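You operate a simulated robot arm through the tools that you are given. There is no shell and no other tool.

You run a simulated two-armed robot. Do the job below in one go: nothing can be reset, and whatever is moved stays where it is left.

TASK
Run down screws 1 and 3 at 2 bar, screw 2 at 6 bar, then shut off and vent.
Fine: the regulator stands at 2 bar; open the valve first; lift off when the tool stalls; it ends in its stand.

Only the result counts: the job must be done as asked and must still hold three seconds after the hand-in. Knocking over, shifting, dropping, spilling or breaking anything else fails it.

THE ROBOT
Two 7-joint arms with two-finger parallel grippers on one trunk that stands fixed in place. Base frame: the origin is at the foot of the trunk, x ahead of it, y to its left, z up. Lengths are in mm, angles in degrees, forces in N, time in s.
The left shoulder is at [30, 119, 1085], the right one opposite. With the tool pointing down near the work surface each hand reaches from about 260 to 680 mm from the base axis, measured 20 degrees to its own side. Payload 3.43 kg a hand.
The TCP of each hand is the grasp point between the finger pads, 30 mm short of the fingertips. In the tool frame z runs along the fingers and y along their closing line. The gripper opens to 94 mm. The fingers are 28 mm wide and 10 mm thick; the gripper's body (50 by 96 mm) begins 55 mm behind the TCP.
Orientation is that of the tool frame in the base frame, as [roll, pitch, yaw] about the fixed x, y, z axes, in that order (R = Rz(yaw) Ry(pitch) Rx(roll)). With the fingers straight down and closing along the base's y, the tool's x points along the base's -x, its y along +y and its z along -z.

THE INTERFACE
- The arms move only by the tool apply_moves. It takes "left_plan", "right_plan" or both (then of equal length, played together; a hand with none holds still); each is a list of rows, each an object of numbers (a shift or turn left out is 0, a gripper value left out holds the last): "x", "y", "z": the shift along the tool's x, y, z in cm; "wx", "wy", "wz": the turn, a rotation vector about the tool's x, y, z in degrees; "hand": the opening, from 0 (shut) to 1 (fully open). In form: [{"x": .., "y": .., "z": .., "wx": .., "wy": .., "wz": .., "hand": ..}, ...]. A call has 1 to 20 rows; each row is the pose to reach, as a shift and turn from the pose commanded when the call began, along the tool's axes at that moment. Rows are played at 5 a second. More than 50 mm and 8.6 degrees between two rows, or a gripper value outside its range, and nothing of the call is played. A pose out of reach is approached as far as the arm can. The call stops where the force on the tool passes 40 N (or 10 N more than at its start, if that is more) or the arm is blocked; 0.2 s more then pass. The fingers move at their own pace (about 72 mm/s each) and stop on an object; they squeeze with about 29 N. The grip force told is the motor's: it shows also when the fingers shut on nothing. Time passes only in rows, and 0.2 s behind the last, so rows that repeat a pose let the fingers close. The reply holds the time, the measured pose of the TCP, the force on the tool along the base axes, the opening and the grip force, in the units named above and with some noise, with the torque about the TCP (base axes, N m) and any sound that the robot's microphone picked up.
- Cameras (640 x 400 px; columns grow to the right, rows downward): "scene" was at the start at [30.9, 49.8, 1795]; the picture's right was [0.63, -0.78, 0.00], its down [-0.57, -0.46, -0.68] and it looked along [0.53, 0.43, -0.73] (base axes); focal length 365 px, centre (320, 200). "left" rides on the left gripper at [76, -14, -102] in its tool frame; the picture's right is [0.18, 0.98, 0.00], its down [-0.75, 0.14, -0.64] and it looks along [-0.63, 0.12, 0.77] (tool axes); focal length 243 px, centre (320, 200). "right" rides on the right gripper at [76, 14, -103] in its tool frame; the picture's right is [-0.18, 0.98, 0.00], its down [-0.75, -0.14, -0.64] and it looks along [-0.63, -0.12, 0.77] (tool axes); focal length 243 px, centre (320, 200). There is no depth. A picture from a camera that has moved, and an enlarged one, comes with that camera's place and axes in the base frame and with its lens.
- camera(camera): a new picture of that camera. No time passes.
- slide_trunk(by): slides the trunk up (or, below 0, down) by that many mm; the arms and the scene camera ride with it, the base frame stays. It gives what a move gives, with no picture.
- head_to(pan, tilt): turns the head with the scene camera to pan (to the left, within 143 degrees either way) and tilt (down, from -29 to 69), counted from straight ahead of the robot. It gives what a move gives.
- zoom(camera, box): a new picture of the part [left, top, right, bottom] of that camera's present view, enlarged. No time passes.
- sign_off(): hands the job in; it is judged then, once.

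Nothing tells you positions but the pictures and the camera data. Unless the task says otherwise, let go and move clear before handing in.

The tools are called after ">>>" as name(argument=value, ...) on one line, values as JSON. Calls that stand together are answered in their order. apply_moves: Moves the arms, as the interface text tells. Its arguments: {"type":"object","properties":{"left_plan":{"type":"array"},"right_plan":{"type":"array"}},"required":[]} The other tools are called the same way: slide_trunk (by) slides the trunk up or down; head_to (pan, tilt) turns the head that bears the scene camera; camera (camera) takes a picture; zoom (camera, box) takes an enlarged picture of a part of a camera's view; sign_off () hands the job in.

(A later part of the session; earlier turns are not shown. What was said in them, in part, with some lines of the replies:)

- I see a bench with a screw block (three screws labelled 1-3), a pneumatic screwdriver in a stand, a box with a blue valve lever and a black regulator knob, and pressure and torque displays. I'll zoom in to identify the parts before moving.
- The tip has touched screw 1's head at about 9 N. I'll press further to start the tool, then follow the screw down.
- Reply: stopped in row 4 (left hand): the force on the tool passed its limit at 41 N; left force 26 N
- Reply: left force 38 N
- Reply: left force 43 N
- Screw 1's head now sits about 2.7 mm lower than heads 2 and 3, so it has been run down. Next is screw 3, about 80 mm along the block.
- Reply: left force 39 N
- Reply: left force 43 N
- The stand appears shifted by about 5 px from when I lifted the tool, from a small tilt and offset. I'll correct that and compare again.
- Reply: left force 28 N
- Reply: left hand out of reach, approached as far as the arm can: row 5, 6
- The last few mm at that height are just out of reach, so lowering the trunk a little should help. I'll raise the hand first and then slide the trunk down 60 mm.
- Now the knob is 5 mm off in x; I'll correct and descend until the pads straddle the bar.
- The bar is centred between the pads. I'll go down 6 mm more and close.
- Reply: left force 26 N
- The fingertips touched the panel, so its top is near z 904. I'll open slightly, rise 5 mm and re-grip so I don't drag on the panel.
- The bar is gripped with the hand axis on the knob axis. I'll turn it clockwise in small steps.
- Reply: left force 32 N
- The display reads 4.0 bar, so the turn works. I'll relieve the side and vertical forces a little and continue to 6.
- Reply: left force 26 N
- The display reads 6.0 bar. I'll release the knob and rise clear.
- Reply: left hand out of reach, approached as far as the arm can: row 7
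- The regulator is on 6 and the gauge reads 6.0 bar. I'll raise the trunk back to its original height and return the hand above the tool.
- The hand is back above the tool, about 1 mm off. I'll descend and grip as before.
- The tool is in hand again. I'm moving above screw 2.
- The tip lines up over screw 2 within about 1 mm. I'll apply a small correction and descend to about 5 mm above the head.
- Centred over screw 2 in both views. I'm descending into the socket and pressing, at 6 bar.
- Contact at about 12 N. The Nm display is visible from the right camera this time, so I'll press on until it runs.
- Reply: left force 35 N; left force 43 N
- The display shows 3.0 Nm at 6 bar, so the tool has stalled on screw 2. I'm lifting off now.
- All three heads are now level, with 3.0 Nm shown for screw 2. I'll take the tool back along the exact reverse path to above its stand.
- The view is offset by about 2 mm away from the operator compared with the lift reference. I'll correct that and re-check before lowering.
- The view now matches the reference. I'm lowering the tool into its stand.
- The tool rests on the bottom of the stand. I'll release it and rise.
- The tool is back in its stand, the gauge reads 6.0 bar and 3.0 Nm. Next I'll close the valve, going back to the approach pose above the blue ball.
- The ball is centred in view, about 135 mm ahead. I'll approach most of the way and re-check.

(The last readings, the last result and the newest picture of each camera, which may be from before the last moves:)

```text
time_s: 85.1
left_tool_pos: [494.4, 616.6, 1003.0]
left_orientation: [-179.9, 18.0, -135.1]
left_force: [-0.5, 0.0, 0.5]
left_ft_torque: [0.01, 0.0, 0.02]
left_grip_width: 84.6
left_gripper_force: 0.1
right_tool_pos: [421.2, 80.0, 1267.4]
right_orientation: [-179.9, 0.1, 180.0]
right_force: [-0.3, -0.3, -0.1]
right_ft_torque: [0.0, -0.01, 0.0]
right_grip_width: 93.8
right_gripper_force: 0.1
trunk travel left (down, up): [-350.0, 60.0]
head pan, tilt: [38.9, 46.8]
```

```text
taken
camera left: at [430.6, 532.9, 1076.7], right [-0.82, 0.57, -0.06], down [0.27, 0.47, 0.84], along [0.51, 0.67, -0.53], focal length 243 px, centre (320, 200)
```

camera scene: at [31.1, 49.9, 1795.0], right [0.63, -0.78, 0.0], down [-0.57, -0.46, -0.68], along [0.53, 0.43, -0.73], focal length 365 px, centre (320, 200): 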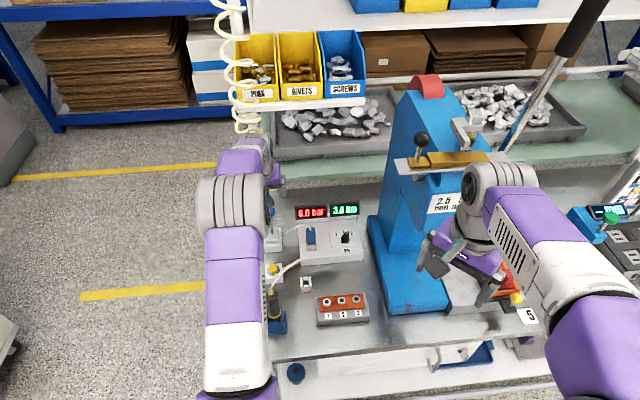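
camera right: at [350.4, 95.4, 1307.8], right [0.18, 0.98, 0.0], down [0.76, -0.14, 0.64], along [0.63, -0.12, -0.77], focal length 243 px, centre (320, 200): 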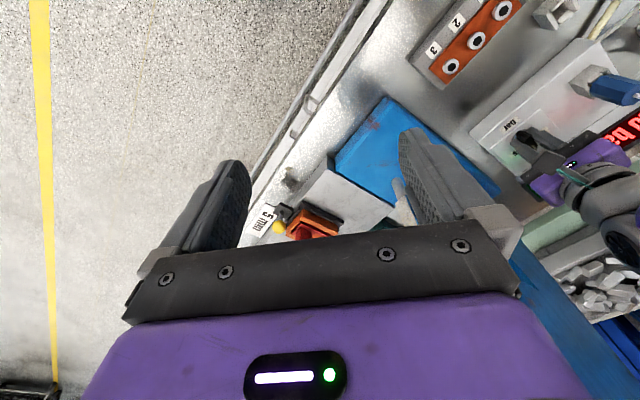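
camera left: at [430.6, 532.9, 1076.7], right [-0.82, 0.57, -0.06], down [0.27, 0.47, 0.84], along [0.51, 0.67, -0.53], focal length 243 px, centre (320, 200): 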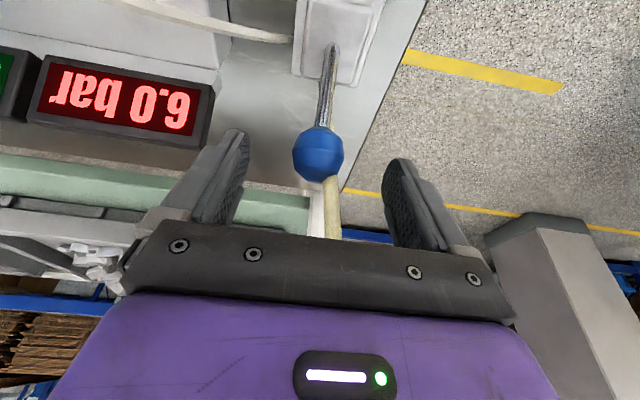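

>>> apply_moves(left_plan=[{"x": 0.1, "y": -0.1, "z": 1.2}, {"x": 0.2, "y": -0.12, "z": 2.2}, {"x": 0.2, "y": -0.12, "z": 2.9}, {"x": 0.2, "y": -0.12, "z": 2.9}])

>>> camera(camera="left")

```text
time_s: 86.1
left_tool_pos: [500.6, 620.3, 976.4]
left_orientation: [179.9, 18.1, -135.1]
left_force: [-0.1, 0.1, -0.8]
left_ft_torque: [0.01, -0.01, 0.02]
left_grip_width: 84.6
left_gripper_force: 0.0
right_tool_pos: [421.2, 80.2, 1265.8]
right_orientation: [-180.0, 0.0, -180.0]
right_force: [-0.8, 0.7, 0.2]
right_ft_torque: [0.0, -0.04, 0.0]
right_grip_width: 94.2
right_gripper_force: 0.1
trunk travel left (down, up): [-350.0, 60.0]
head pan, tilt: [38.9, 46.8]
```

```text
taken
camera left: at [436.8, 536.6, 1049.8], right [-0.82, 0.57, -0.06], down [0.27, 0.47, 0.84], along [0.51, 0.67, -0.53], focal length 243 px, centre (320, 200)
```

left: 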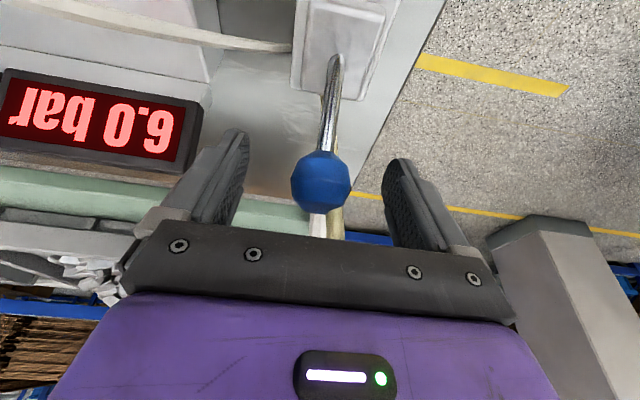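

The ball is at the grasp point again. I'll close on it and then swing the lever back toward the operator.

>>> apply_moves(left_plan=[{"hand": 0.4}, {"hand": 0.2}, {"hand": 0.2}, {"hand": 0.2}])

>>> apply_moves(left_plan=[{"x": 0.35, "z": -0.4}, {"x": 0.75, "z": -0.8}, {"x": 1.2, "z": -1.05}, {"x": 1.64, "z": -1.28}, {"x": 2.1, "z": -1.45}, {"x": 2.59, "z": -1.62}, {"x": 3.05, "z": -1.8}, {"x": 3.53, "z": -1.96}, {"x": 4.0, "z": -2.1}, {"x": 4.5, "z": -2.21}])

>>> camera(camera="left")

```text
time_s: 87.1
left_tool_pos: [499.6, 620.7, 975.6]
left_orientation: [180.0, 18.0, -135.1]
left_force: [-2.1, 1.0, -1.2]
left_ft_torque: [0.04, 0.03, 0.01]
left_grip_width: 32.6
left_gripper_force: 44.6
right_tool_pos: [421.5, 80.6, 1267.2]
right_orientation: [-180.0, 0.0, 180.0]
right_force: [1.1, -0.7, 0.0]
right_ft_torque: [0.04, -0.02, 0.03]
right_grip_width: 93.8
right_gripper_force: 0.2
trunk travel left (down, up): [-350.0, 60.0]
head pan, tilt: [38.9, 46.8]
```

```text
time_s: 89.3
left_tool_pos: [467.6, 588.6, 988.0]
left_orientation: [180.0, 18.9, -135.1]
left_force: [7.6, 12.9, 22.3]
left_ft_torque: [0.99, -0.96, 0.03]
left_grip_width: 32.7
left_gripper_force: 45.5
right_tool_pos: [420.5, 78.9, 1266.8]
right_orientation: [-180.0, 0.0, 180.0]
right_force: [0.0, 0.2, -0.5]
right_ft_torque: [0.02, -0.02, 0.0]
right_grip_width: 93.9
right_gripper_force: 0.0
trunk travel left (down, up): [-350.0, 60.0]
head pan, tilt: [38.9, 46.8]
```

```text
taken
camera left: at [403.1, 503.9, 1059.4], right [-0.82, 0.57, -0.06], down [0.26, 0.46, 0.85], along [0.52, 0.68, -0.52], focal length 243 px, centre (320, 200)
```

left: 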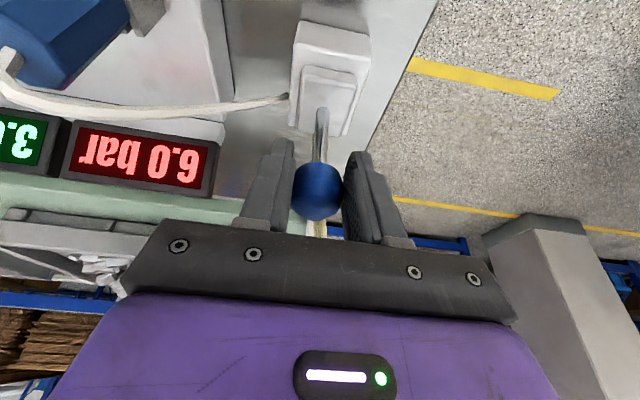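

The lever is just past upright and the gauge still reads 6.0 bar. I'll carry on to the closed stop.

>>> apply_moves(left_plan=[{"x": 0.44, "z": -0.25}, {"x": 0.97, "z": -0.26}, {"x": 1.52, "z": -0.18}, {"x": 2.09, "z": -0.05}, {"x": 2.43, "z": 0.05}])

>>> camera(camera="left")

>>> zoom(camera="scene", box=[250, 180, 370, 270])

```text
time_s: 90.5
left_tool_pos: [448.5, 568.1, 974.8]
left_orientation: [179.9, 17.9, -135.3]
left_force: [-0.2, -0.8, -0.3]
left_ft_torque: [0.0, 0.0, 0.0]
left_grip_width: 18.7
left_gripper_force: 0.1
right_tool_pos: [421.1, 79.5, 1267.3]
right_orientation: [179.9, 0.0, 180.0]
right_force: [-0.9, -0.5, -0.7]
right_ft_torque: [0.02, 0.04, -0.01]
right_grip_width: 94.4
right_gripper_force: 0.1
trunk travel left (down, up): [-350.0, 60.0]
head pan, tilt: [38.9, 46.8]
```

```text
taken
camera left: at [384.3, 484.2, 1048.7], right [-0.82, 0.57, -0.06], down [0.27, 0.47, 0.84], along [0.51, 0.67, -0.54], focal length 243 px, centre (320, 200)
```

left: 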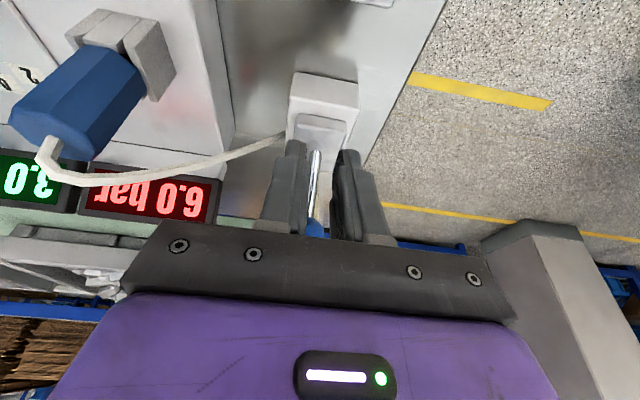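

```text
4.44 times, centred on (310, 225) of scene
camera zoom: at [29.6, 48.8, 1795.0], right [0.63, -0.78, 0.0], down [-0.57, -0.46, -0.69], along [0.53, 0.43, -0.73], focal length 1621 px, centre (364, 89)
```

zoom: 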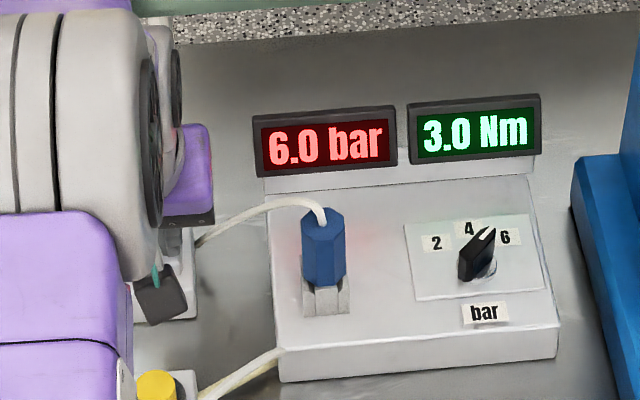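

The ball slipped out of the fingers: my path was too low near the top of the arc, which rises about 11 mm. The lever is left near upright. I'll open, back off and look.

>>> apply_moves(left_plan=[{"hand": 0.6}, {"hand": 0.9}, {"hand": 0.9, "z": -2}, {"hand": 0.9, "z": -5}, {"hand": 0.9, "z": -8}, {"hand": 0.9, "z": -8}])

>>> camera(camera="left")

>>> zoom(camera="scene", box=[240, 180, 320, 270])

```text
time_s: 91.9
left_tool_pos: [432.5, 549.4, 1050.9]
left_orientation: [180.0, 18.0, -135.1]
left_force: [0.2, 1.0, -0.4]
left_ft_torque: [0.0, 0.02, -0.01]
left_grip_width: 84.6
left_gripper_force: 0.2
right_tool_pos: [422.9, 80.0, 1266.8]
right_orientation: [179.9, -0.1, 180.0]
right_force: [-0.9, 0.3, 0.1]
right_ft_torque: [-0.06, -0.03, -0.01]
right_grip_width: 93.9
right_gripper_force: 0.0
trunk travel left (down, up): [-350.0, 60.0]
head pan, tilt: [38.9, 46.8]
```

```text
taken
camera left: at [367.5, 467.0, 1124.5], right [-0.82, 0.57, -0.06], down [0.27, 0.47, 0.84], along [0.51, 0.67, -0.53], focal length 243 px, centre (320, 200)
```

left: 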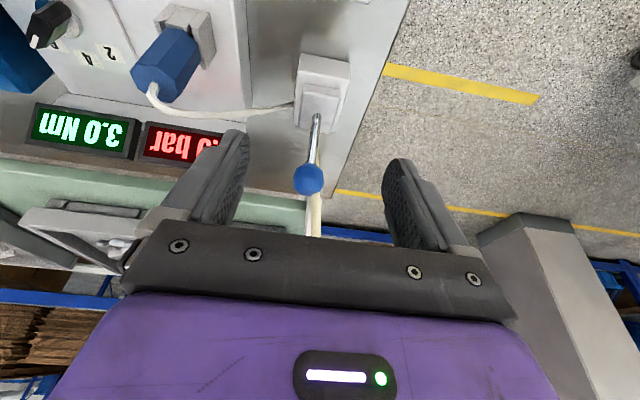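

```text
4.44 times, centred on (280, 225) of scene
camera zoom: at [31.3, 50.3, 1794.9], right [0.63, -0.78, 0.0], down [-0.57, -0.46, -0.68], along [0.53, 0.43, -0.73], focal length 1621 px, centre (498, 89)
```

zoom: 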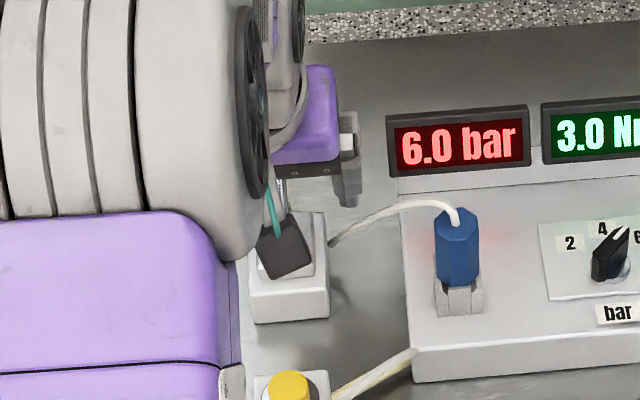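

>>> zoom(camera="left", box=[270, 40, 370, 240])

>>> camera(camera="right")

```text
2.00 times, centred on (320, 140) of left
camera zoom: at [367.5, 467.0, 1124.5], right [-0.82, 0.57, -0.06], down [0.27, 0.47, 0.84], along [0.51, 0.67, -0.53], focal length 485 px, centre (320, 320)
```

zoom: 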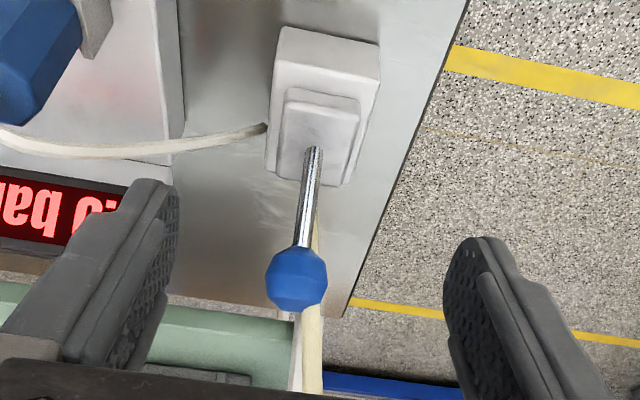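

```text
taken
camera right: at [346.8, 95.5, 1368.9], right [0.18, 0.98, 0.0], down [0.75, -0.14, 0.64], along [0.63, -0.12, -0.77], focal length 243 px, centre (320, 200)
```

right: 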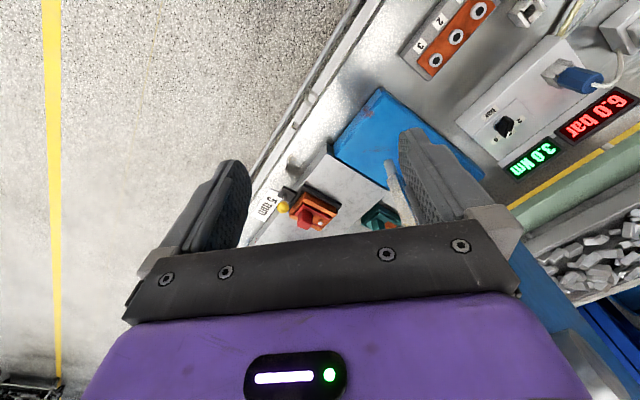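

The lever sprang back to open because my path was about 4 mm too low at the top and the grip slid off. The swing has a radius of about 57 mm and rises about 11 mm mid-way, so I'll line up over the ball again.

>>> apply_moves(left_plan=[{"x": -3.4, "y": 0.1}, {"x": -6.7, "y": 0.1}, {"x": -6.7, "y": 0.1, "z": 3}, {"x": -6.7, "y": 0.1, "z": 6}, {"x": -6.7, "y": 0.1, "z": 7}, {"x": -6.7, "y": 0.1, "z": 7}])

>>> camera(camera="left")

```text
time_s: 93.3
left_tool_pos: [493.4, 611.3, 1004.7]
left_orientation: [180.0, 18.1, -135.1]
left_force: [0.1, 0.0, -0.2]
left_ft_torque: [0.02, 0.0, -0.05]
left_grip_width: 84.8
left_gripper_force: 0.0
right_tool_pos: [423.4, 80.2, 1266.0]
right_orientation: [-180.0, 0.0, -179.9]
right_force: [0.8, -0.8, 0.8]
right_ft_torque: [-0.01, 0.02, 0.0]
right_grip_width: 94.0
right_gripper_force: 0.1
trunk travel left (down, up): [-350.0, 60.0]
head pan, tilt: [38.9, 46.8]
```

```text
taken
camera left: at [428.7, 527.6, 1078.4], right [-0.82, 0.57, -0.06], down [0.27, 0.47, 0.84], along [0.51, 0.67, -0.53], focal length 243 px, centre (320, 200)
```

left: 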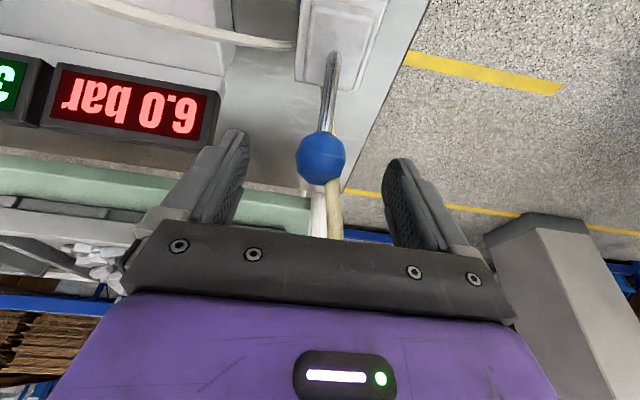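

>>> apply_moves(left_plan=[{"x": -0.1, "y": 0.08, "z": 1.2}, {"x": -0.2, "y": 0.1, "z": 2.4}, {"x": -0.2, "y": 0.1, "z": 3.4}, {"x": -0.2, "y": 0.1, "z": 3.4}])

>>> camera(camera="left")

```text
time_s: 94.3
left_tool_pos: [500.0, 620.7, 973.2]
left_orientation: [180.0, 18.0, -135.1]
left_force: [-0.8, 0.0, 0.9]
left_ft_torque: [0.04, -0.02, 0.01]
left_grip_width: 84.8
left_gripper_force: 0.0
right_tool_pos: [421.6, 79.4, 1267.1]
right_orientation: [-179.9, 0.0, 180.0]
right_force: [0.3, -0.9, 0.4]
right_ft_torque: [0.0, -0.01, -0.01]
right_grip_width: 93.9
right_gripper_force: 0.0
trunk travel left (down, up): [-350.0, 60.0]
head pan, tilt: [38.9, 46.8]
```

```text
taken
camera left: at [436.7, 538.0, 1046.7], right [-0.82, 0.57, -0.06], down [0.27, 0.47, 0.84], along [0.51, 0.67, -0.53], focal length 243 px, centre (320, 200)
```

left: 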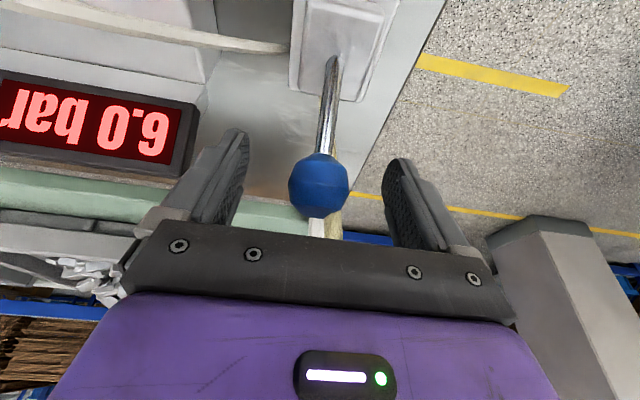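

The ball is centred again. I'm gripping firmly and swinging along the corrected arc to upright, tilting the hand a little with it.

>>> apply_moves(left_plan=[{"hand": 0.4}, {"hand": 0.2}, {"hand": 0.0}, {"hand": 0.0}, {"hand": 0.0}])

>>> apply_moves(left_plan=[{"x": 0.45, "z": -0.56, "wy": -1.5}, {"x": 0.93, "z": -1.02, "wy": -3}, {"x": 1.44, "z": -1.41, "wy": -4.5}, {"x": 1.96, "z": -1.73, "wy": -6}, {"x": 2.51, "z": -1.98, "wy": -7.5}, {"x": 3.08, "z": -2.18, "wy": -9}])

>>> camera(camera="left")

```text
time_s: 95.5
left_tool_pos: [499.7, 621.6, 973.4]
left_orientation: [-179.9, 18.0, -135.1]
left_force: [1.1, -0.4, 0.3]
left_ft_torque: [-0.04, -0.01, -0.02]
left_grip_width: 33.1
left_gripper_force: 45.6
right_tool_pos: [422.3, 79.7, 1266.7]
right_orientation: [-180.0, 0.0, 179.9]
right_force: [-0.4, 0.2, 0.5]
right_ft_torque: [0.04, 0.02, 0.02]
right_grip_width: 93.9
right_gripper_force: 0.0
trunk travel left (down, up): [-350.0, 60.0]
head pan, tilt: [38.9, 46.8]
```

```text
time_s: 96.9
left_tool_pos: [477.8, 598.6, 985.9]
left_orientation: [-180.0, 27.6, -135.2]
left_force: [17.2, 7.2, 3.7]
left_ft_torque: [0.86, -0.9, -0.04]
left_grip_width: 32.6
left_gripper_force: 45.2
right_tool_pos: [423.2, 80.3, 1266.3]
right_orientation: [180.0, 0.0, -179.9]
right_force: [0.2, 0.3, 0.1]
right_ft_torque: [0.02, -0.02, 0.01]
right_grip_width: 94.0
right_gripper_force: 0.1
trunk travel left (down, up): [-350.0, 60.0]
head pan, tilt: [38.9, 46.8]
```

```text
taken
camera left: at [406.2, 507.1, 1041.1], right [-0.81, 0.58, -0.08], down [0.16, 0.36, 0.92], along [0.56, 0.73, -0.39], focal length 243 px, centre (320, 200)
```

left: 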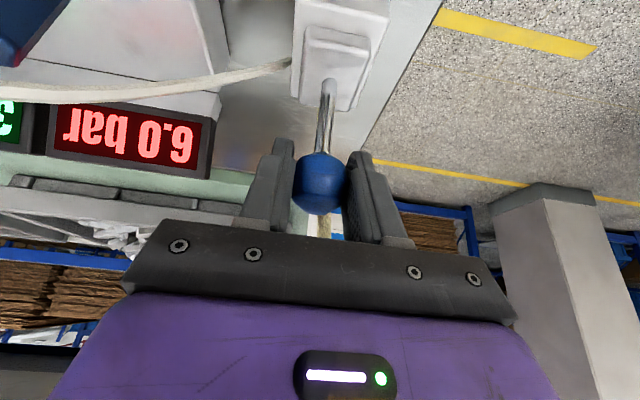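

The vertical force is only about 4 N now, so the arc fits. I'm continuing past upright to the closed stop.

>>> apply_moves(left_plan=[{"x": 0.54, "y": -0.05, "z": -0.27, "wy": -1.5}, {"x": 1.1, "y": -0.1, "z": -0.49, "wy": -3}, {"x": 1.69, "y": -0.1, "z": -0.65, "wy": -4.5}, {"x": 2.32, "y": -0.1, "z": -0.73, "wy": -6}])

>>> camera(camera="left")

```text
time_s: 97.9
left_tool_pos: [460.0, 580.9, 984.4]
left_orientation: [179.9, 33.7, -135.1]
left_force: [10.6, 4.7, 18.5]
left_ft_torque: [1.01, -1.03, -0.07]
left_grip_width: 32.7
left_gripper_force: 44.9
right_tool_pos: [421.6, 79.1, 1267.4]
right_orientation: [179.9, -0.1, 180.0]
right_force: [0.4, -0.1, 0.2]
right_ft_torque: [-0.02, -0.02, 0.05]
right_grip_width: 93.9
right_gripper_force: 0.1
trunk travel left (down, up): [-350.0, 60.0]
head pan, tilt: [38.9, 46.8]
```

```text
taken
camera left: at [384.8, 485.6, 1026.9], right [-0.8, 0.59, -0.1], down [0.09, 0.29, 0.95], along [0.59, 0.75, -0.29], focal length 243 px, centre (320, 200)
```

left: 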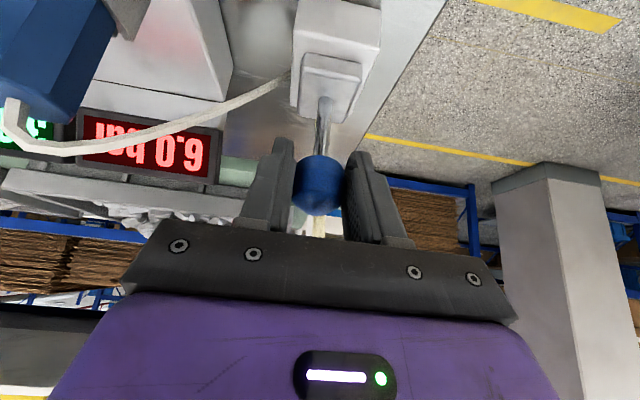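

The ball is still held at about two thirds of the swing, and the gauge still shows 6.0 bar. I'll go on, easing the height, to the closed stop.

>>> apply_moves(left_plan=[{"x": 0.19, "z": -0.25, "wy": -1}, {"x": 0.53, "z": -0.29, "wy": -2}, {"x": 0.92, "z": -0.25, "wy": -3}, {"x": 1.33, "z": -0.17, "wy": -3}])

>>> camera(camera="left")

```text
time_s: 98.9
left_tool_pos: [451.3, 572.5, 979.8]
left_orientation: [-180.0, 36.9, -135.1]
left_force: [6.3, 1.3, 27.1]
left_ft_torque: [1.09, -1.07, -0.03]
left_grip_width: 32.8
left_gripper_force: 45.0
right_tool_pos: [421.8, 78.0, 1267.9]
right_orientation: [179.8, 0.1, -180.0]
right_force: [0.2, 0.0, 0.1]
right_ft_torque: [0.0, -0.02, 0.02]
right_grip_width: 94.2
right_gripper_force: 0.1
trunk travel left (down, up): [-350.0, 60.0]
head pan, tilt: [38.9, 46.8]
```

```text
taken
camera left: at [374.4, 475.3, 1016.0], right [-0.8, 0.59, -0.11], down [0.05, 0.25, 0.97], along [0.6, 0.76, -0.23], focal length 243 px, centre (320, 200)
```

left: 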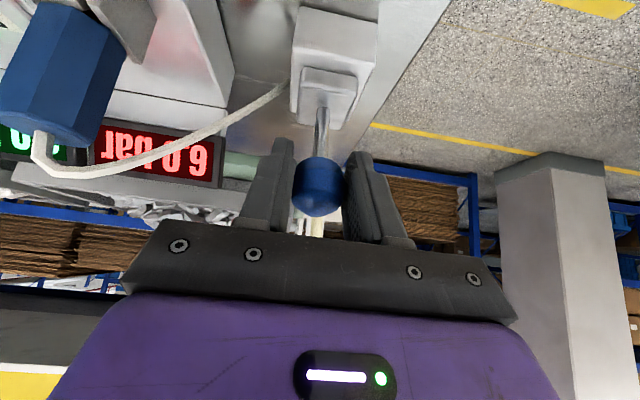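

>>> apply_moves(left_plan=[{"x": 0.2, "z": -0.15}, {"x": 0.45, "z": -0.35}])

>>> camera(camera="left")

```text
time_s: 99.5
left_tool_pos: [446.1, 567.7, 978.5]
left_orientation: [-180.0, 36.5, -135.2]
left_force: [7.3, 1.3, 19.9]
left_ft_torque: [0.98, -1.01, -0.05]
left_grip_width: 32.9
left_gripper_force: 44.9
right_tool_pos: [421.6, 80.1, 1266.5]
right_orientation: [-180.0, -0.1, 179.9]
right_force: [0.1, -0.3, 0.8]
right_ft_torque: [0.0, -0.01, -0.01]
right_grip_width: 94.0
right_gripper_force: 0.0
trunk travel left (down, up): [-350.0, 60.0]
head pan, tilt: [38.9, 46.8]
```

```text
taken
camera left: at [369.9, 470.7, 1014.2], right [-0.8, 0.59, -0.11], down [0.06, 0.26, 0.96], along [0.6, 0.76, -0.24], focal length 243 px, centre (320, 200)
```

left: 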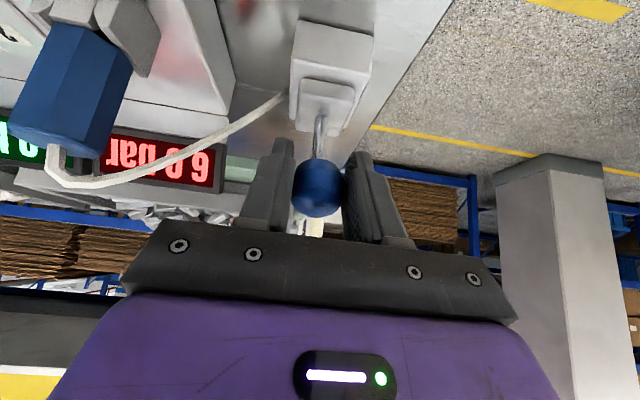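

It still moves without hitting a stop, so I'll continue a few more mm along the arc.

>>> apply_moves(left_plan=[{"x": 0.3, "z": -0.06}, {"x": 0.6, "z": -0.06}])

>>> camera(camera="left")

```text
time_s: 100.1
left_tool_pos: [442.1, 563.1, 974.2]
left_orientation: [-180.0, 36.6, -135.1]
left_force: [5.5, 2.5, 21.5]
left_ft_torque: [1.06, -0.99, 0.0]
left_grip_width: 32.7
left_gripper_force: 45.7
right_tool_pos: [420.5, 77.7, 1267.2]
right_orientation: [179.9, 0.1, -179.9]
right_force: [-0.3, 0.3, 0.4]
right_ft_torque: [-0.03, 0.01, 0.01]
right_grip_width: 94.0
right_gripper_force: 0.0
trunk travel left (down, up): [-350.0, 60.0]
head pan, tilt: [38.9, 46.8]
```

```text
taken
camera left: at [365.4, 466.1, 1011.2], right [-0.8, 0.59, -0.11], down [0.06, 0.26, 0.96], along [0.6, 0.76, -0.24], focal length 243 px, centre (320, 200)
```

left: 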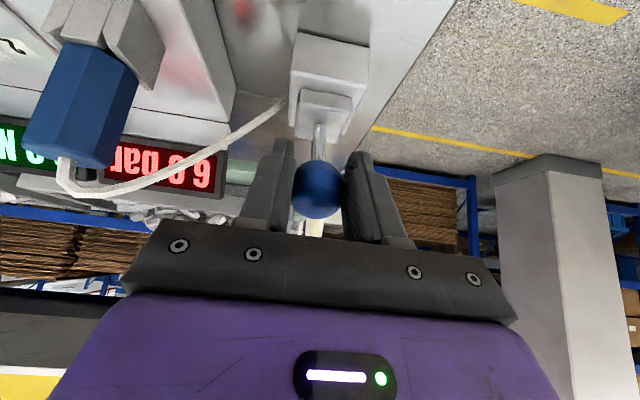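

The lever is now further over than where it first stood closed. I'll let go and see whether it stays.

>>> apply_moves(left_plan=[{"hand": 0.5}, {"hand": 0.9}, {"hand": 0.9}])

>>> camera(camera="left")

>>> zoom(camera="scene", box=[240, 180, 360, 270])

```text
time_s: 100.9
left_tool_pos: [440.1, 561.9, 970.5]
left_orientation: [-180.0, 36.0, -135.0]
left_force: [0.6, 0.0, 0.4]
left_ft_torque: [0.0, 0.0, 0.01]
left_grip_width: 84.6
left_gripper_force: 0.0
right_tool_pos: [421.8, 80.1, 1266.9]
right_orientation: [180.0, -0.1, -180.0]
right_force: [0.0, -0.1, 0.2]
right_ft_torque: [0.01, 0.0, 0.03]
right_grip_width: 93.7
right_gripper_force: 0.0
trunk travel left (down, up): [-350.0, 60.0]
head pan, tilt: [38.9, 46.8]
```

```text
taken
camera left: at [364.6, 466.0, 1008.9], right [-0.8, 0.59, -0.11], down [0.07, 0.26, 0.96], along [0.6, 0.76, -0.25], focal length 243 px, centre (320, 200)
```

left: 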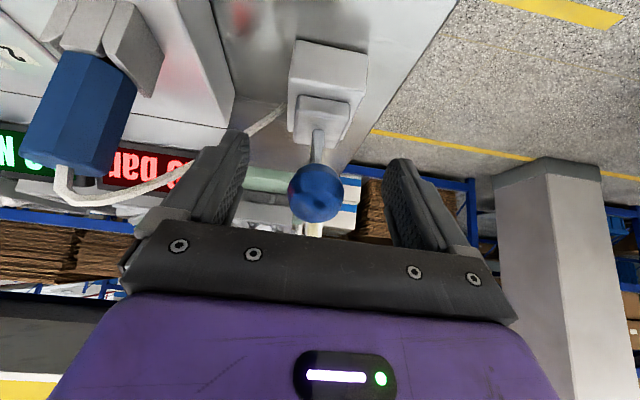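

```text
4.44 times, centred on (300, 225) of scene
camera zoom: at [31.0, 50.2, 1794.9], right [0.63, -0.78, 0.0], down [-0.57, -0.46, -0.68], along [0.53, 0.43, -0.73], focal length 1621 px, centre (409, 89)
```

zoom: 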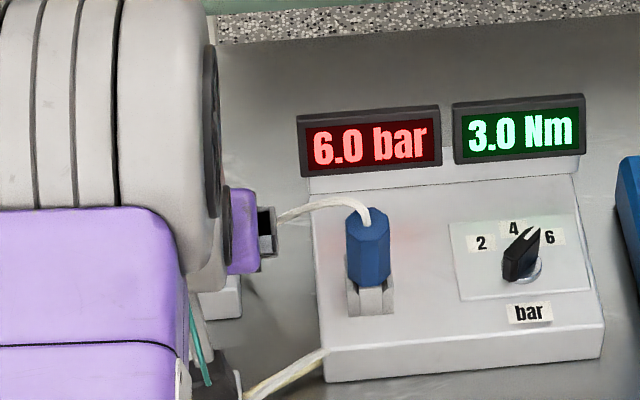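

On release the lever settled back to exactly where it first stood closed, and the gauge holds the trapped 6.0 bar. I'll back off and look at the valve and the yellow button.

>>> apply_moves(left_plan=[{"hand": 0.9, "z": -2}, {"hand": 0.9, "z": -5}, {"hand": 0.9, "z": -8.5}, {"hand": 0.9, "z": -12, "wy": 4}, {"hand": 0.9, "z": -14, "wy": 10}, {"hand": 0.9, "z": -16, "wy": 16}, {"hand": 0.9, "z": -17, "wy": 18}])

>>> camera(camera="left")

>>> camera(camera="scene")

```text
time_s: 102.5
left_tool_pos: [370.0, 491.4, 1108.6]
left_orientation: [-179.9, 18.0, -135.2]
left_force: [-0.6, -0.3, 0.0]
left_ft_torque: [-0.01, 0.01, 0.02]
left_grip_width: 84.7
left_gripper_force: 0.1
right_tool_pos: [421.6, 79.1, 1267.2]
right_orientation: [179.9, -0.1, 180.0]
right_force: [0.2, 0.5, -0.5]
right_ft_torque: [0.0, 0.03, 0.0]
right_grip_width: 93.8
right_gripper_force: 0.1
trunk travel left (down, up): [-350.0, 60.0]
head pan, tilt: [38.9, 46.8]
```

```text
taken
camera left: at [306.1, 408.2, 1182.6], right [-0.82, 0.57, -0.06], down [0.27, 0.47, 0.84], along [0.51, 0.67, -0.54], focal length 243 px, centre (320, 200)
```

left: 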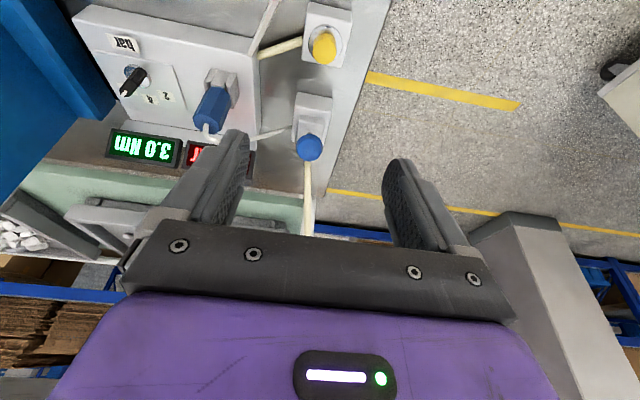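

```text
taken
camera scene: at [30.8, 49.8, 1795.0], right [0.63, -0.78, 0.0], down [-0.57, -0.46, -0.69], along [0.53, 0.43, -0.73], focal length 365 px, centre (320, 200)
```

scene: 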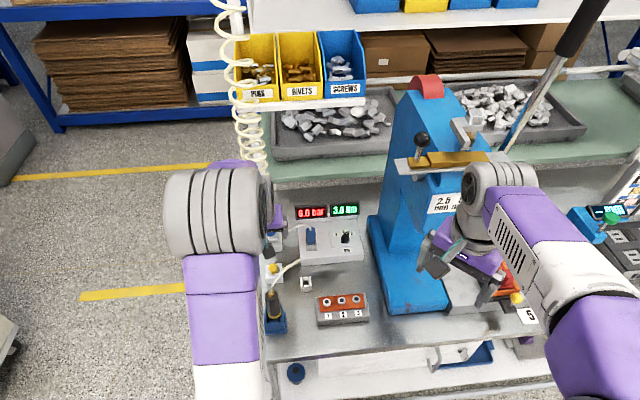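

The valve stands closed and the yellow button is near (387, 505), with its top at z ≈ 915. I'll straighten the hand, close the fingers, turn it so the camera clears the tool's hose, and hover over the button.

>>> apply_moves(left_plan=[{"wy": 6, "hand": 0.5}, {"wy": 12, "hand": 0.0}, {"wy": 18, "hand": 0.0}, {"wy": 18, "hand": 0.0}])

>>> apply_moves(left_plan=[{"x": -0.4, "y": -0.03, "z": 1, "wz": 7.5}, {"x": -0.8, "y": -0.07, "z": 2.5, "wz": 15}, {"x": -1.2, "y": -0.1, "z": 4, "wz": 22.5}, {"x": -1.6, "y": -0.15, "z": 5.5, "wz": 30}, {"x": -2.0, "y": -0.18, "z": 7.5, "wz": 37.5}, {"x": -2.2, "y": -0.2, "z": 9.5, "wz": 45}, {"x": -2.2, "y": -0.2, "z": 9.5, "wz": 45}])

>>> camera(camera="left")

>>> zoom(camera="scene", box=[230, 200, 350, 300])

```text
time_s: 103.5
left_tool_pos: [370.5, 492.5, 1110.2]
left_orientation: [180.0, 0.0, -135.1]
left_force: [0.3, -0.7, 0.1]
left_ft_torque: [0.01, -0.02, 0.01]
left_grip_width: 0.1
left_gripper_force: 28.6
right_tool_pos: [421.9, 77.7, 1267.1]
right_orientation: [-180.0, 0.0, 179.9]
right_force: [-2.0, 0.1, 1.4]
right_ft_torque: [0.01, 0.01, -0.01]
right_grip_width: 94.0
right_gripper_force: 0.0
trunk travel left (down, up): [-350.0, 60.0]
head pan, tilt: [38.9, 46.8]
```

```text
time_s: 105.1
left_tool_pos: [387.6, 506.4, 1014.4]
left_orientation: [-180.0, 0.0, 179.8]
left_force: [0.9, -0.5, -0.7]
left_ft_torque: [-0.02, 0.03, 0.05]
left_grip_width: 0.0
left_gripper_force: 29.2
right_tool_pos: [422.1, 79.5, 1265.6]
right_orientation: [-180.0, 0.0, -179.9]
right_force: [-0.1, 1.5, 0.1]
right_ft_torque: [0.0, -0.03, -0.01]
right_grip_width: 93.8
right_gripper_force: 0.1
trunk travel left (down, up): [-350.0, 60.0]
head pan, tilt: [38.9, 46.8]
```

```text
taken
camera left: at [310.5, 492.9, 1117.0], right [-0.18, 0.98, 0.0], down [0.75, 0.14, 0.64], along [0.63, 0.12, -0.77], focal length 243 px, centre (320, 200)
```

left: 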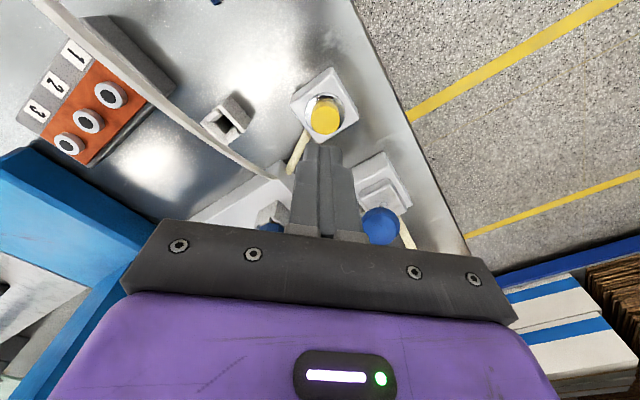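

```text
4.00 times, centred on (290, 250) of scene
camera zoom: at [30.7, 49.4, 1795.0], right [0.63, -0.78, 0.0], down [-0.57, -0.46, -0.69], along [0.53, 0.43, -0.73], focal length 1459 px, centre (440, 0)
```

zoom: 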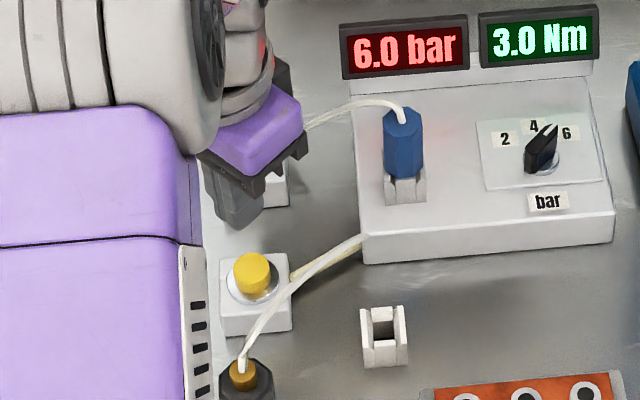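

>>> zoom(camera="left", box=[270, 60, 390, 180])

```text
3.33 times, centred on (330, 120) of left
camera zoom: at [310.5, 492.9, 1117.0], right [-0.18, 0.98, 0.0], down [0.75, 0.14, 0.64], along [0.63, 0.12, -0.77], focal length 809 px, centre (287, 467)
```

zoom: 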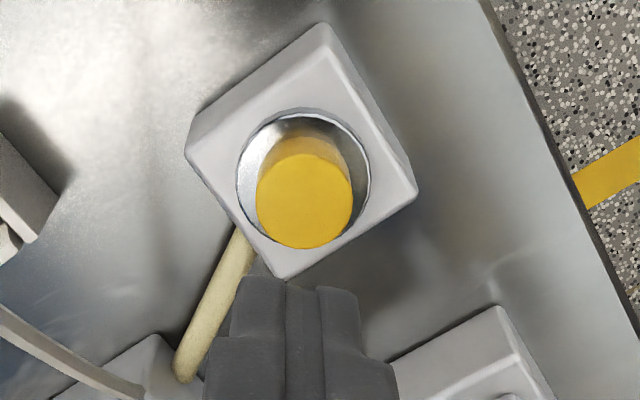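

>>> apply_moves(left_plan=[{"x": -0.05, "y": 0.46, "z": 1.5}, {"x": -0.05, "y": 0.46, "z": 3.5}, {"x": -0.05, "y": 0.46, "z": 5}, {"x": -0.05, "y": 0.46, "z": 5}])

>>> camera(camera="left")

>>> zoom(camera="scene", box=[230, 200, 350, 300])

```text
time_s: 106.1
left_tool_pos: [387.1, 511.2, 965.4]
left_orientation: [180.0, 0.0, 179.8]
left_force: [0.1, -0.3, 0.0]
left_ft_torque: [-0.01, 0.03, -0.01]
left_grip_width: 0.0
left_gripper_force: 28.9
right_tool_pos: [420.8, 80.0, 1266.5]
right_orientation: [-179.9, 0.0, 180.0]
right_force: [1.1, -0.1, 0.1]
right_ft_torque: [0.02, -0.03, 0.0]
right_grip_width: 94.0
right_gripper_force: 0.1
trunk travel left (down, up): [-350.0, 60.0]
head pan, tilt: [38.9, 46.8]
```

```text
taken
camera left: at [311.2, 496.4, 1066.6], right [-0.18, 0.98, 0.0], down [0.75, 0.14, 0.64], along [0.63, 0.12, -0.77], focal length 243 px, centre (320, 200)
```

left: 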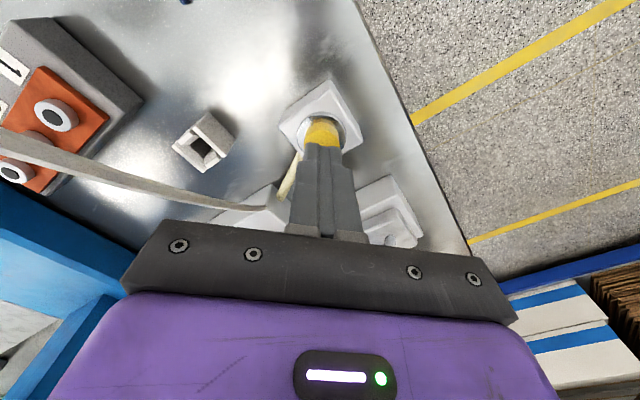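

```text
4.00 times, centred on (290, 250) of scene
camera zoom: at [30.7, 49.6, 1795.0], right [0.63, -0.78, 0.0], down [-0.57, -0.46, -0.69], along [0.53, 0.43, -0.73], focal length 1459 px, centre (440, 0)
```

zoom: 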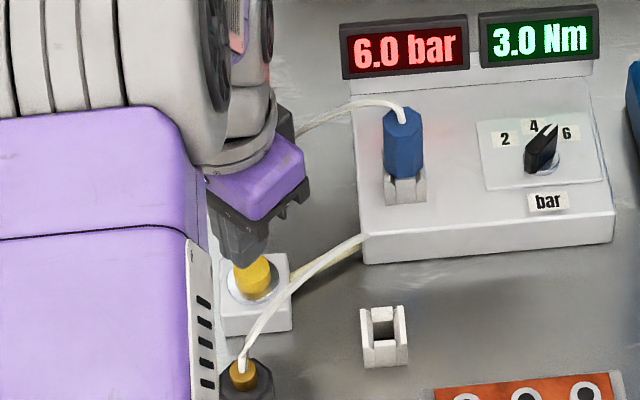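

The fingertips are over the yellow button and the gauge is in view. I'm pressing down gently.

>>> apply_moves(left_plan=[{"z": 0.6}, {"z": 1.1}, {"z": 1.4}, {"z": 1.6}, {"z": 1.8}, {"z": 2.0}])

>>> zoom(camera="scene", box=[230, 200, 350, 300])

```text
time_s: 107.5
left_tool_pos: [388.7, 511.8, 944.2]
left_orientation: [-180.0, -0.1, 179.8]
left_force: [-0.4, 0.1, -0.6]
left_ft_torque: [0.02, -0.02, 0.01]
left_grip_width: 0.1
left_gripper_force: 28.4
right_tool_pos: [422.6, 80.0, 1266.6]
right_orientation: [-180.0, 0.0, -180.0]
right_force: [0.2, -0.1, 0.1]
right_ft_torque: [0.01, -0.02, -0.01]
right_grip_width: 93.9
right_gripper_force: 0.1
trunk travel left (down, up): [-350.0, 60.0]
head pan, tilt: [38.9, 46.8]
```

```text
4.00 times, centred on (290, 250) of scene
camera zoom: at [30.9, 49.8, 1795.0], right [0.63, -0.78, 0.0], down [-0.57, -0.46, -0.68], along [0.53, 0.43, -0.73], focal length 1459 px, centre (440, 0)
```

zoom: 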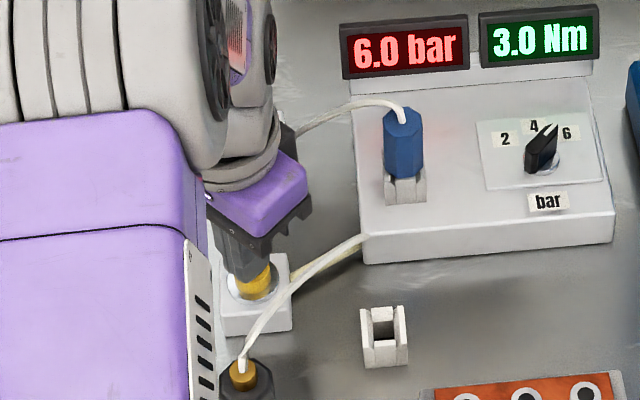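

>>> apply_moves(left_plan=[{"z": 0.2}, {"z": 0.4}, {"z": 0.6}])

>>> zoom(camera="scene", box=[230, 200, 350, 300])

```text
time_s: 108.3
left_tool_pos: [388.8, 512.1, 938.6]
left_orientation: [180.0, 0.0, 179.9]
left_force: [0.1, 0.3, 1.2]
left_ft_torque: [-0.03, -0.03, 0.0]
left_grip_width: 0.1
left_gripper_force: 28.9
right_tool_pos: [422.7, 79.9, 1267.7]
right_orientation: [179.9, 0.0, 180.0]
right_force: [-0.9, -0.5, 0.9]
right_ft_torque: [-0.02, 0.0, 0.01]
right_grip_width: 94.1
right_gripper_force: 0.1
trunk travel left (down, up): [-350.0, 60.0]
head pan, tilt: [38.9, 46.8]
```

```text
4.00 times, centred on (290, 250) of scene
camera zoom: at [30.8, 49.7, 1795.0], right [0.63, -0.78, 0.0], down [-0.57, -0.46, -0.69], along [0.53, 0.43, -0.73], focal length 1459 px, centre (440, 0)
```

zoom: 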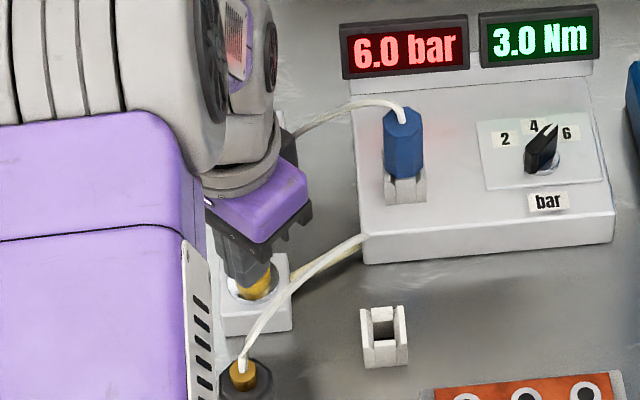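

>>> apply_moves(left_plan=[{"z": 0.15}, {"z": 0.3}, {"z": 0.45}])

>>> zoom(camera="scene", box=[230, 200, 350, 300])

```text
time_s: 109.1
left_tool_pos: [387.6, 510.9, 934.3]
left_orientation: [179.9, 0.0, -180.0]
left_force: [1.1, 1.8, 2.8]
left_ft_torque: [0.07, -0.05, -0.04]
left_grip_width: 0.0
left_gripper_force: 28.6
right_tool_pos: [421.0, 80.0, 1266.8]
right_orientation: [180.0, -0.1, 180.0]
right_force: [-0.6, -0.4, -0.5]
right_ft_torque: [-0.01, -0.01, 0.02]
right_grip_width: 94.2
right_gripper_force: 0.0
trunk travel left (down, up): [-350.0, 60.0]
head pan, tilt: [38.9, 46.8]
heard: click
```

```text
4.00 times, centred on (290, 250) of scene
camera zoom: at [30.7, 49.7, 1795.0], right [0.63, -0.78, 0.0], down [-0.57, -0.46, -0.69], along [0.53, 0.43, -0.73], focal length 1459 px, centre (440, 0)
```

zoom: 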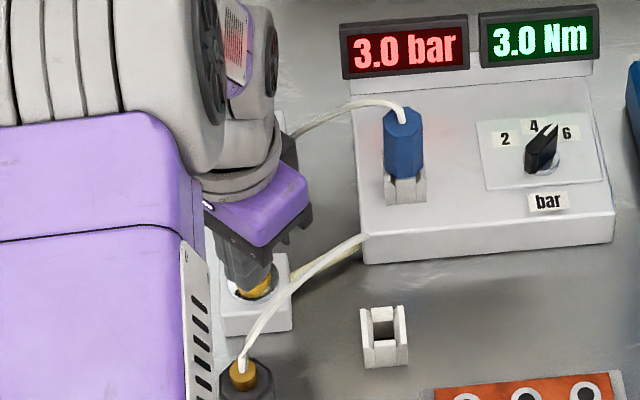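

A click, and the pressure is falling (3.0 bar). I'll keep the button held until it reads zero.

>>> apply_moves(left_plan=[{"z": 0.05}, {"z": 0.05}, {"z": 0.05}, {"z": 0.05}, {"z": 0.05}])

>>> zoom(camera="scene", box=[230, 200, 350, 300])

```text
time_s: 110.3
left_tool_pos: [386.9, 511.6, 934.1]
left_orientation: [-179.9, 0.0, 179.8]
left_force: [2.0, 2.8, 7.6]
left_ft_torque: [0.14, -0.06, 0.01]
left_grip_width: 0.1
left_gripper_force: 28.6
right_tool_pos: [421.4, 81.3, 1267.2]
right_orientation: [-179.9, 0.0, 179.9]
right_force: [-0.4, 0.2, 0.1]
right_ft_torque: [-0.04, -0.04, 0.01]
right_grip_width: 94.0
right_gripper_force: 0.1
trunk travel left (down, up): [-350.0, 60.0]
head pan, tilt: [38.9, 46.8]
```

```text
4.00 times, centred on (290, 250) of scene
camera zoom: at [30.6, 49.6, 1795.0], right [0.63, -0.78, 0.0], down [-0.57, -0.46, -0.69], along [0.53, 0.43, -0.73], focal length 1459 px, centre (440, 0)
```

zoom: 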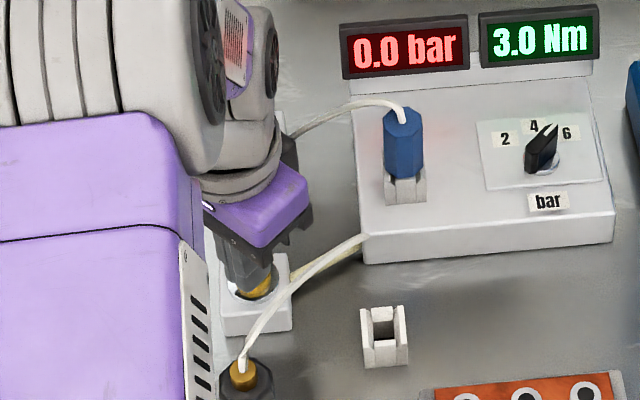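

The gauge reads 0.0 bar. I'll release the button, rise clear and check it stays vented.

>>> apply_moves(left_plan=[{"z": -1}, {"z": -4}, {"z": -8}, {"z": -12}, {"z": -16}, {"z": -20}, {"z": -20}])

>>> camera(camera="scene")

>>> zoom(camera="scene", box=[250, 190, 400, 345])

>>> camera(camera="left")

```text
time_s: 111.9
left_tool_pos: [388.7, 512.3, 1133.1]
left_orientation: [180.0, 0.0, 179.9]
left_force: [-0.4, 0.4, -0.7]
left_ft_torque: [-0.01, -0.03, -0.01]
left_grip_width: 0.3
left_gripper_force: 29.4
right_tool_pos: [422.2, 80.5, 1267.1]
right_orientation: [179.9, 0.0, -179.9]
right_force: [0.7, -0.1, -0.1]
right_ft_torque: [0.01, 0.01, -0.01]
right_grip_width: 93.8
right_gripper_force: 0.0
trunk travel left (down, up): [-350.0, 60.0]
head pan, tilt: [38.9, 46.8]
```

```text
taken
camera scene: at [31.4, 50.3, 1794.9], right [0.63, -0.78, 0.0], down [-0.57, -0.46, -0.68], along [0.53, 0.43, -0.73], focal length 365 px, centre (320, 200)
```

scene: 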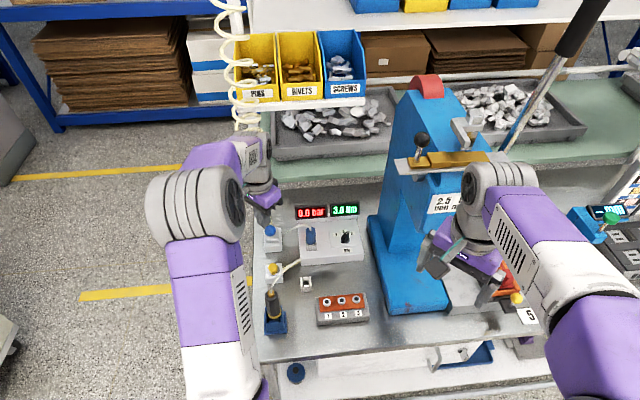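

```text
2.58 times, centred on (325, 268) of scene
camera zoom: at [31.4, 50.3, 1794.9], right [0.63, -0.78, 0.0], down [-0.57, -0.46, -0.68], along [0.53, 0.43, -0.73], focal length 941 px, centre (307, 26)
```

zoom: 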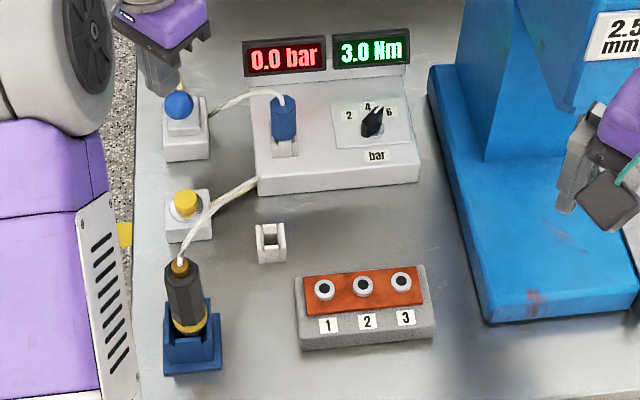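

```text
taken
camera left: at [312.4, 497.3, 1237.1], right [-0.18, 0.98, 0.0], down [0.75, 0.14, 0.64], along [0.63, 0.12, -0.77], focal length 243 px, centre (320, 200)
```

left: 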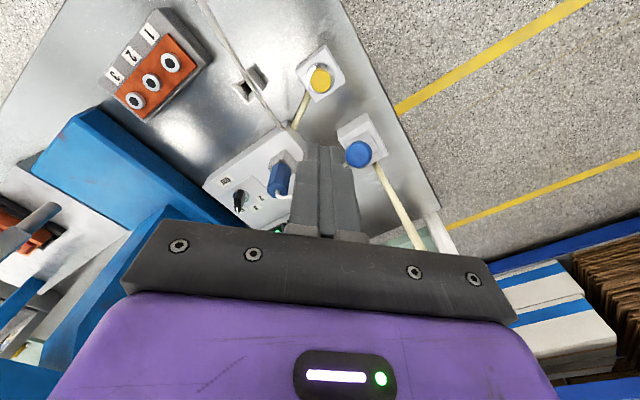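

Everything looks in order: the valve lever is toward the operator, the gauge is at 0.0 bar and the tool is in its stand. I'll move the hand well clear and let time pass to confirm it holds.

>>> apply_moves(left_plan=[{"x": 1, "y": -1, "z": -3, "hand": 0.3}, {"x": 2.5, "y": -2.5, "z": -6, "hand": 0.5}, {"x": 4, "y": -4, "z": -9, "hand": 0.5}, {"x": 5.5, "y": -5.5, "z": -12}, {"x": 5.5, "y": -6.5, "z": -15}, {"x": 5.5, "y": -6.5, "z": -15}, {"x": 5.5, "y": -6.5, "z": -15}, {"x": 5.5, "y": -6.5, "z": -15}, {"x": 5.5, "y": -6.5, "z": -15}, {"x": 5.5, "y": -6.5, "z": -15}, {"x": 5.5, "y": -6.5, "z": -15}, {"x": 5.5, "y": -6.5, "z": -15}])

>>> zoom(camera="scene", box=[250, 190, 400, 345])

>>> zoom(camera="scene", box=[258, 280, 322, 340])

>>> zoom(camera="left", box=[200, 0, 420, 200])

```text
time_s: 114.5
left_tool_pos: [332.8, 447.1, 1280.2]
left_orientation: [-180.0, 0.0, 179.8]
left_force: [0.2, 0.5, -1.1]
left_ft_torque: [0.01, -0.03, 0.0]
left_grip_width: 46.9
left_gripper_force: 0.1
right_tool_pos: [421.7, 79.4, 1266.8]
right_orientation: [-179.9, 0.0, -179.9]
right_force: [0.0, 0.3, 0.3]
right_ft_torque: [0.0, -0.03, 0.01]
right_grip_width: 94.0
right_gripper_force: 0.0
trunk travel left (down, up): [-350.0, 60.0]
head pan, tilt: [38.9, 46.8]
```

```text
2.58 times, centred on (325, 268) of scene
camera zoom: at [30.9, 49.8, 1795.0], right [0.63, -0.78, 0.0], down [-0.57, -0.46, -0.68], along [0.53, 0.43, -0.73], focal length 941 px, centre (307, 26)
```

zoom: 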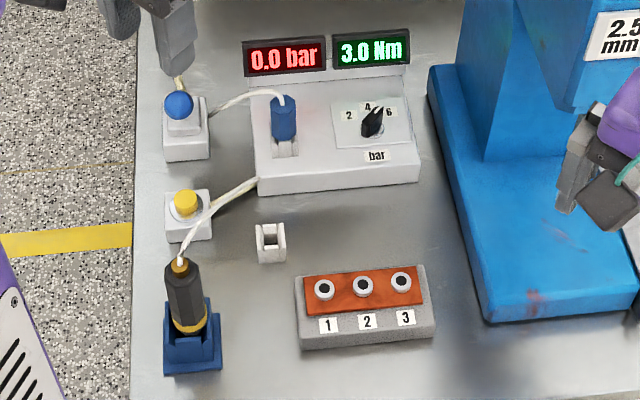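

```text
6.67 times, centred on (290, 310) of scene
camera zoom: at [30.9, 49.8, 1795.0], right [0.63, -0.78, 0.0], down [-0.57, -0.46, -0.68], along [0.53, 0.43, -0.73], focal length 2431 px, centre (520, -533)
```

zoom: 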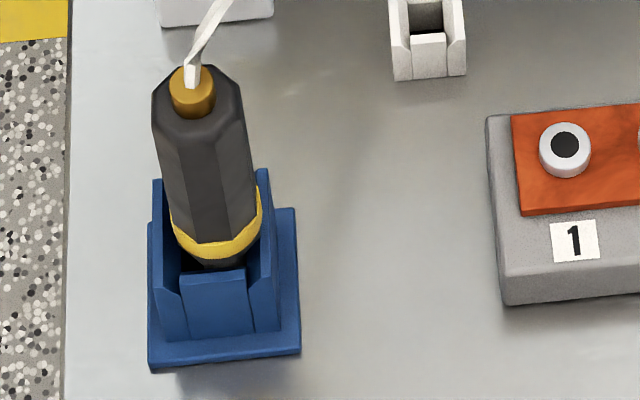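

```text
2.00 times, centred on (310, 100) of left
camera zoom: at [257.6, 432.6, 1383.4], right [-0.18, 0.98, 0.0], down [0.75, 0.14, 0.64], along [0.63, 0.12, -0.77], focal length 485 px, centre (340, 400)
```

zoom: 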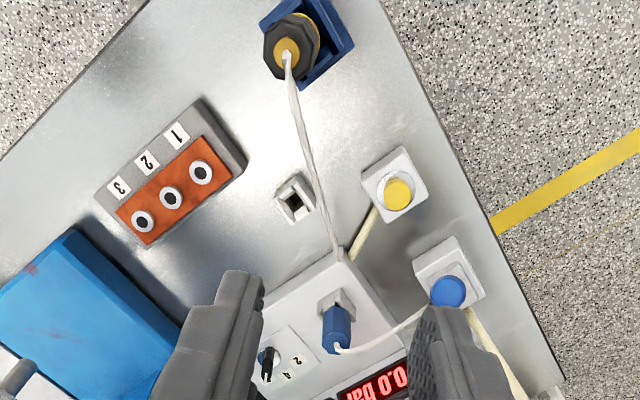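

>>> sign_off()

```text
The job is handed in.
```

The job is done and handed in. At the last look the gauge read 0.0 bar, the valve was closed and the tool was back in its stand.

| Screw | Pressure | Torque shown at stall |
|---|---|---|
| 1 | 2 bar | 1.0 Nm |
| 3 | 2 bar | 1.0 Nm |
| 2 | 6 bar | 3.0 Nm |

All three heads now sit level, about 2.8 mm lower than before.

- **Screw 1:** the first press landed on the rim and did not turn the screw. I lifted off, re-centred and ran it down on the second try.
- **Screw 3:** the arm hid the display during the run, so I held the same force and time as on screw 1. I read the 1.0 Nm after lifting off.
- **Valve:** on the first closing attempt the lever slipped out of the fingers and sprang back open. The second attempt closed it, and it stayed in its original closed position.
- **Vent:** I held the yellow button until the gauge fell from 6.0 to 0.0 bar. It still read 0.0 about four seconds after I let go.
- **Tool:** it leans very slightly in the stand, with the top about 3–4 mm off its starting position.
- **Regulator:** I left it at 6 bar, as you did not ask to turn it back.
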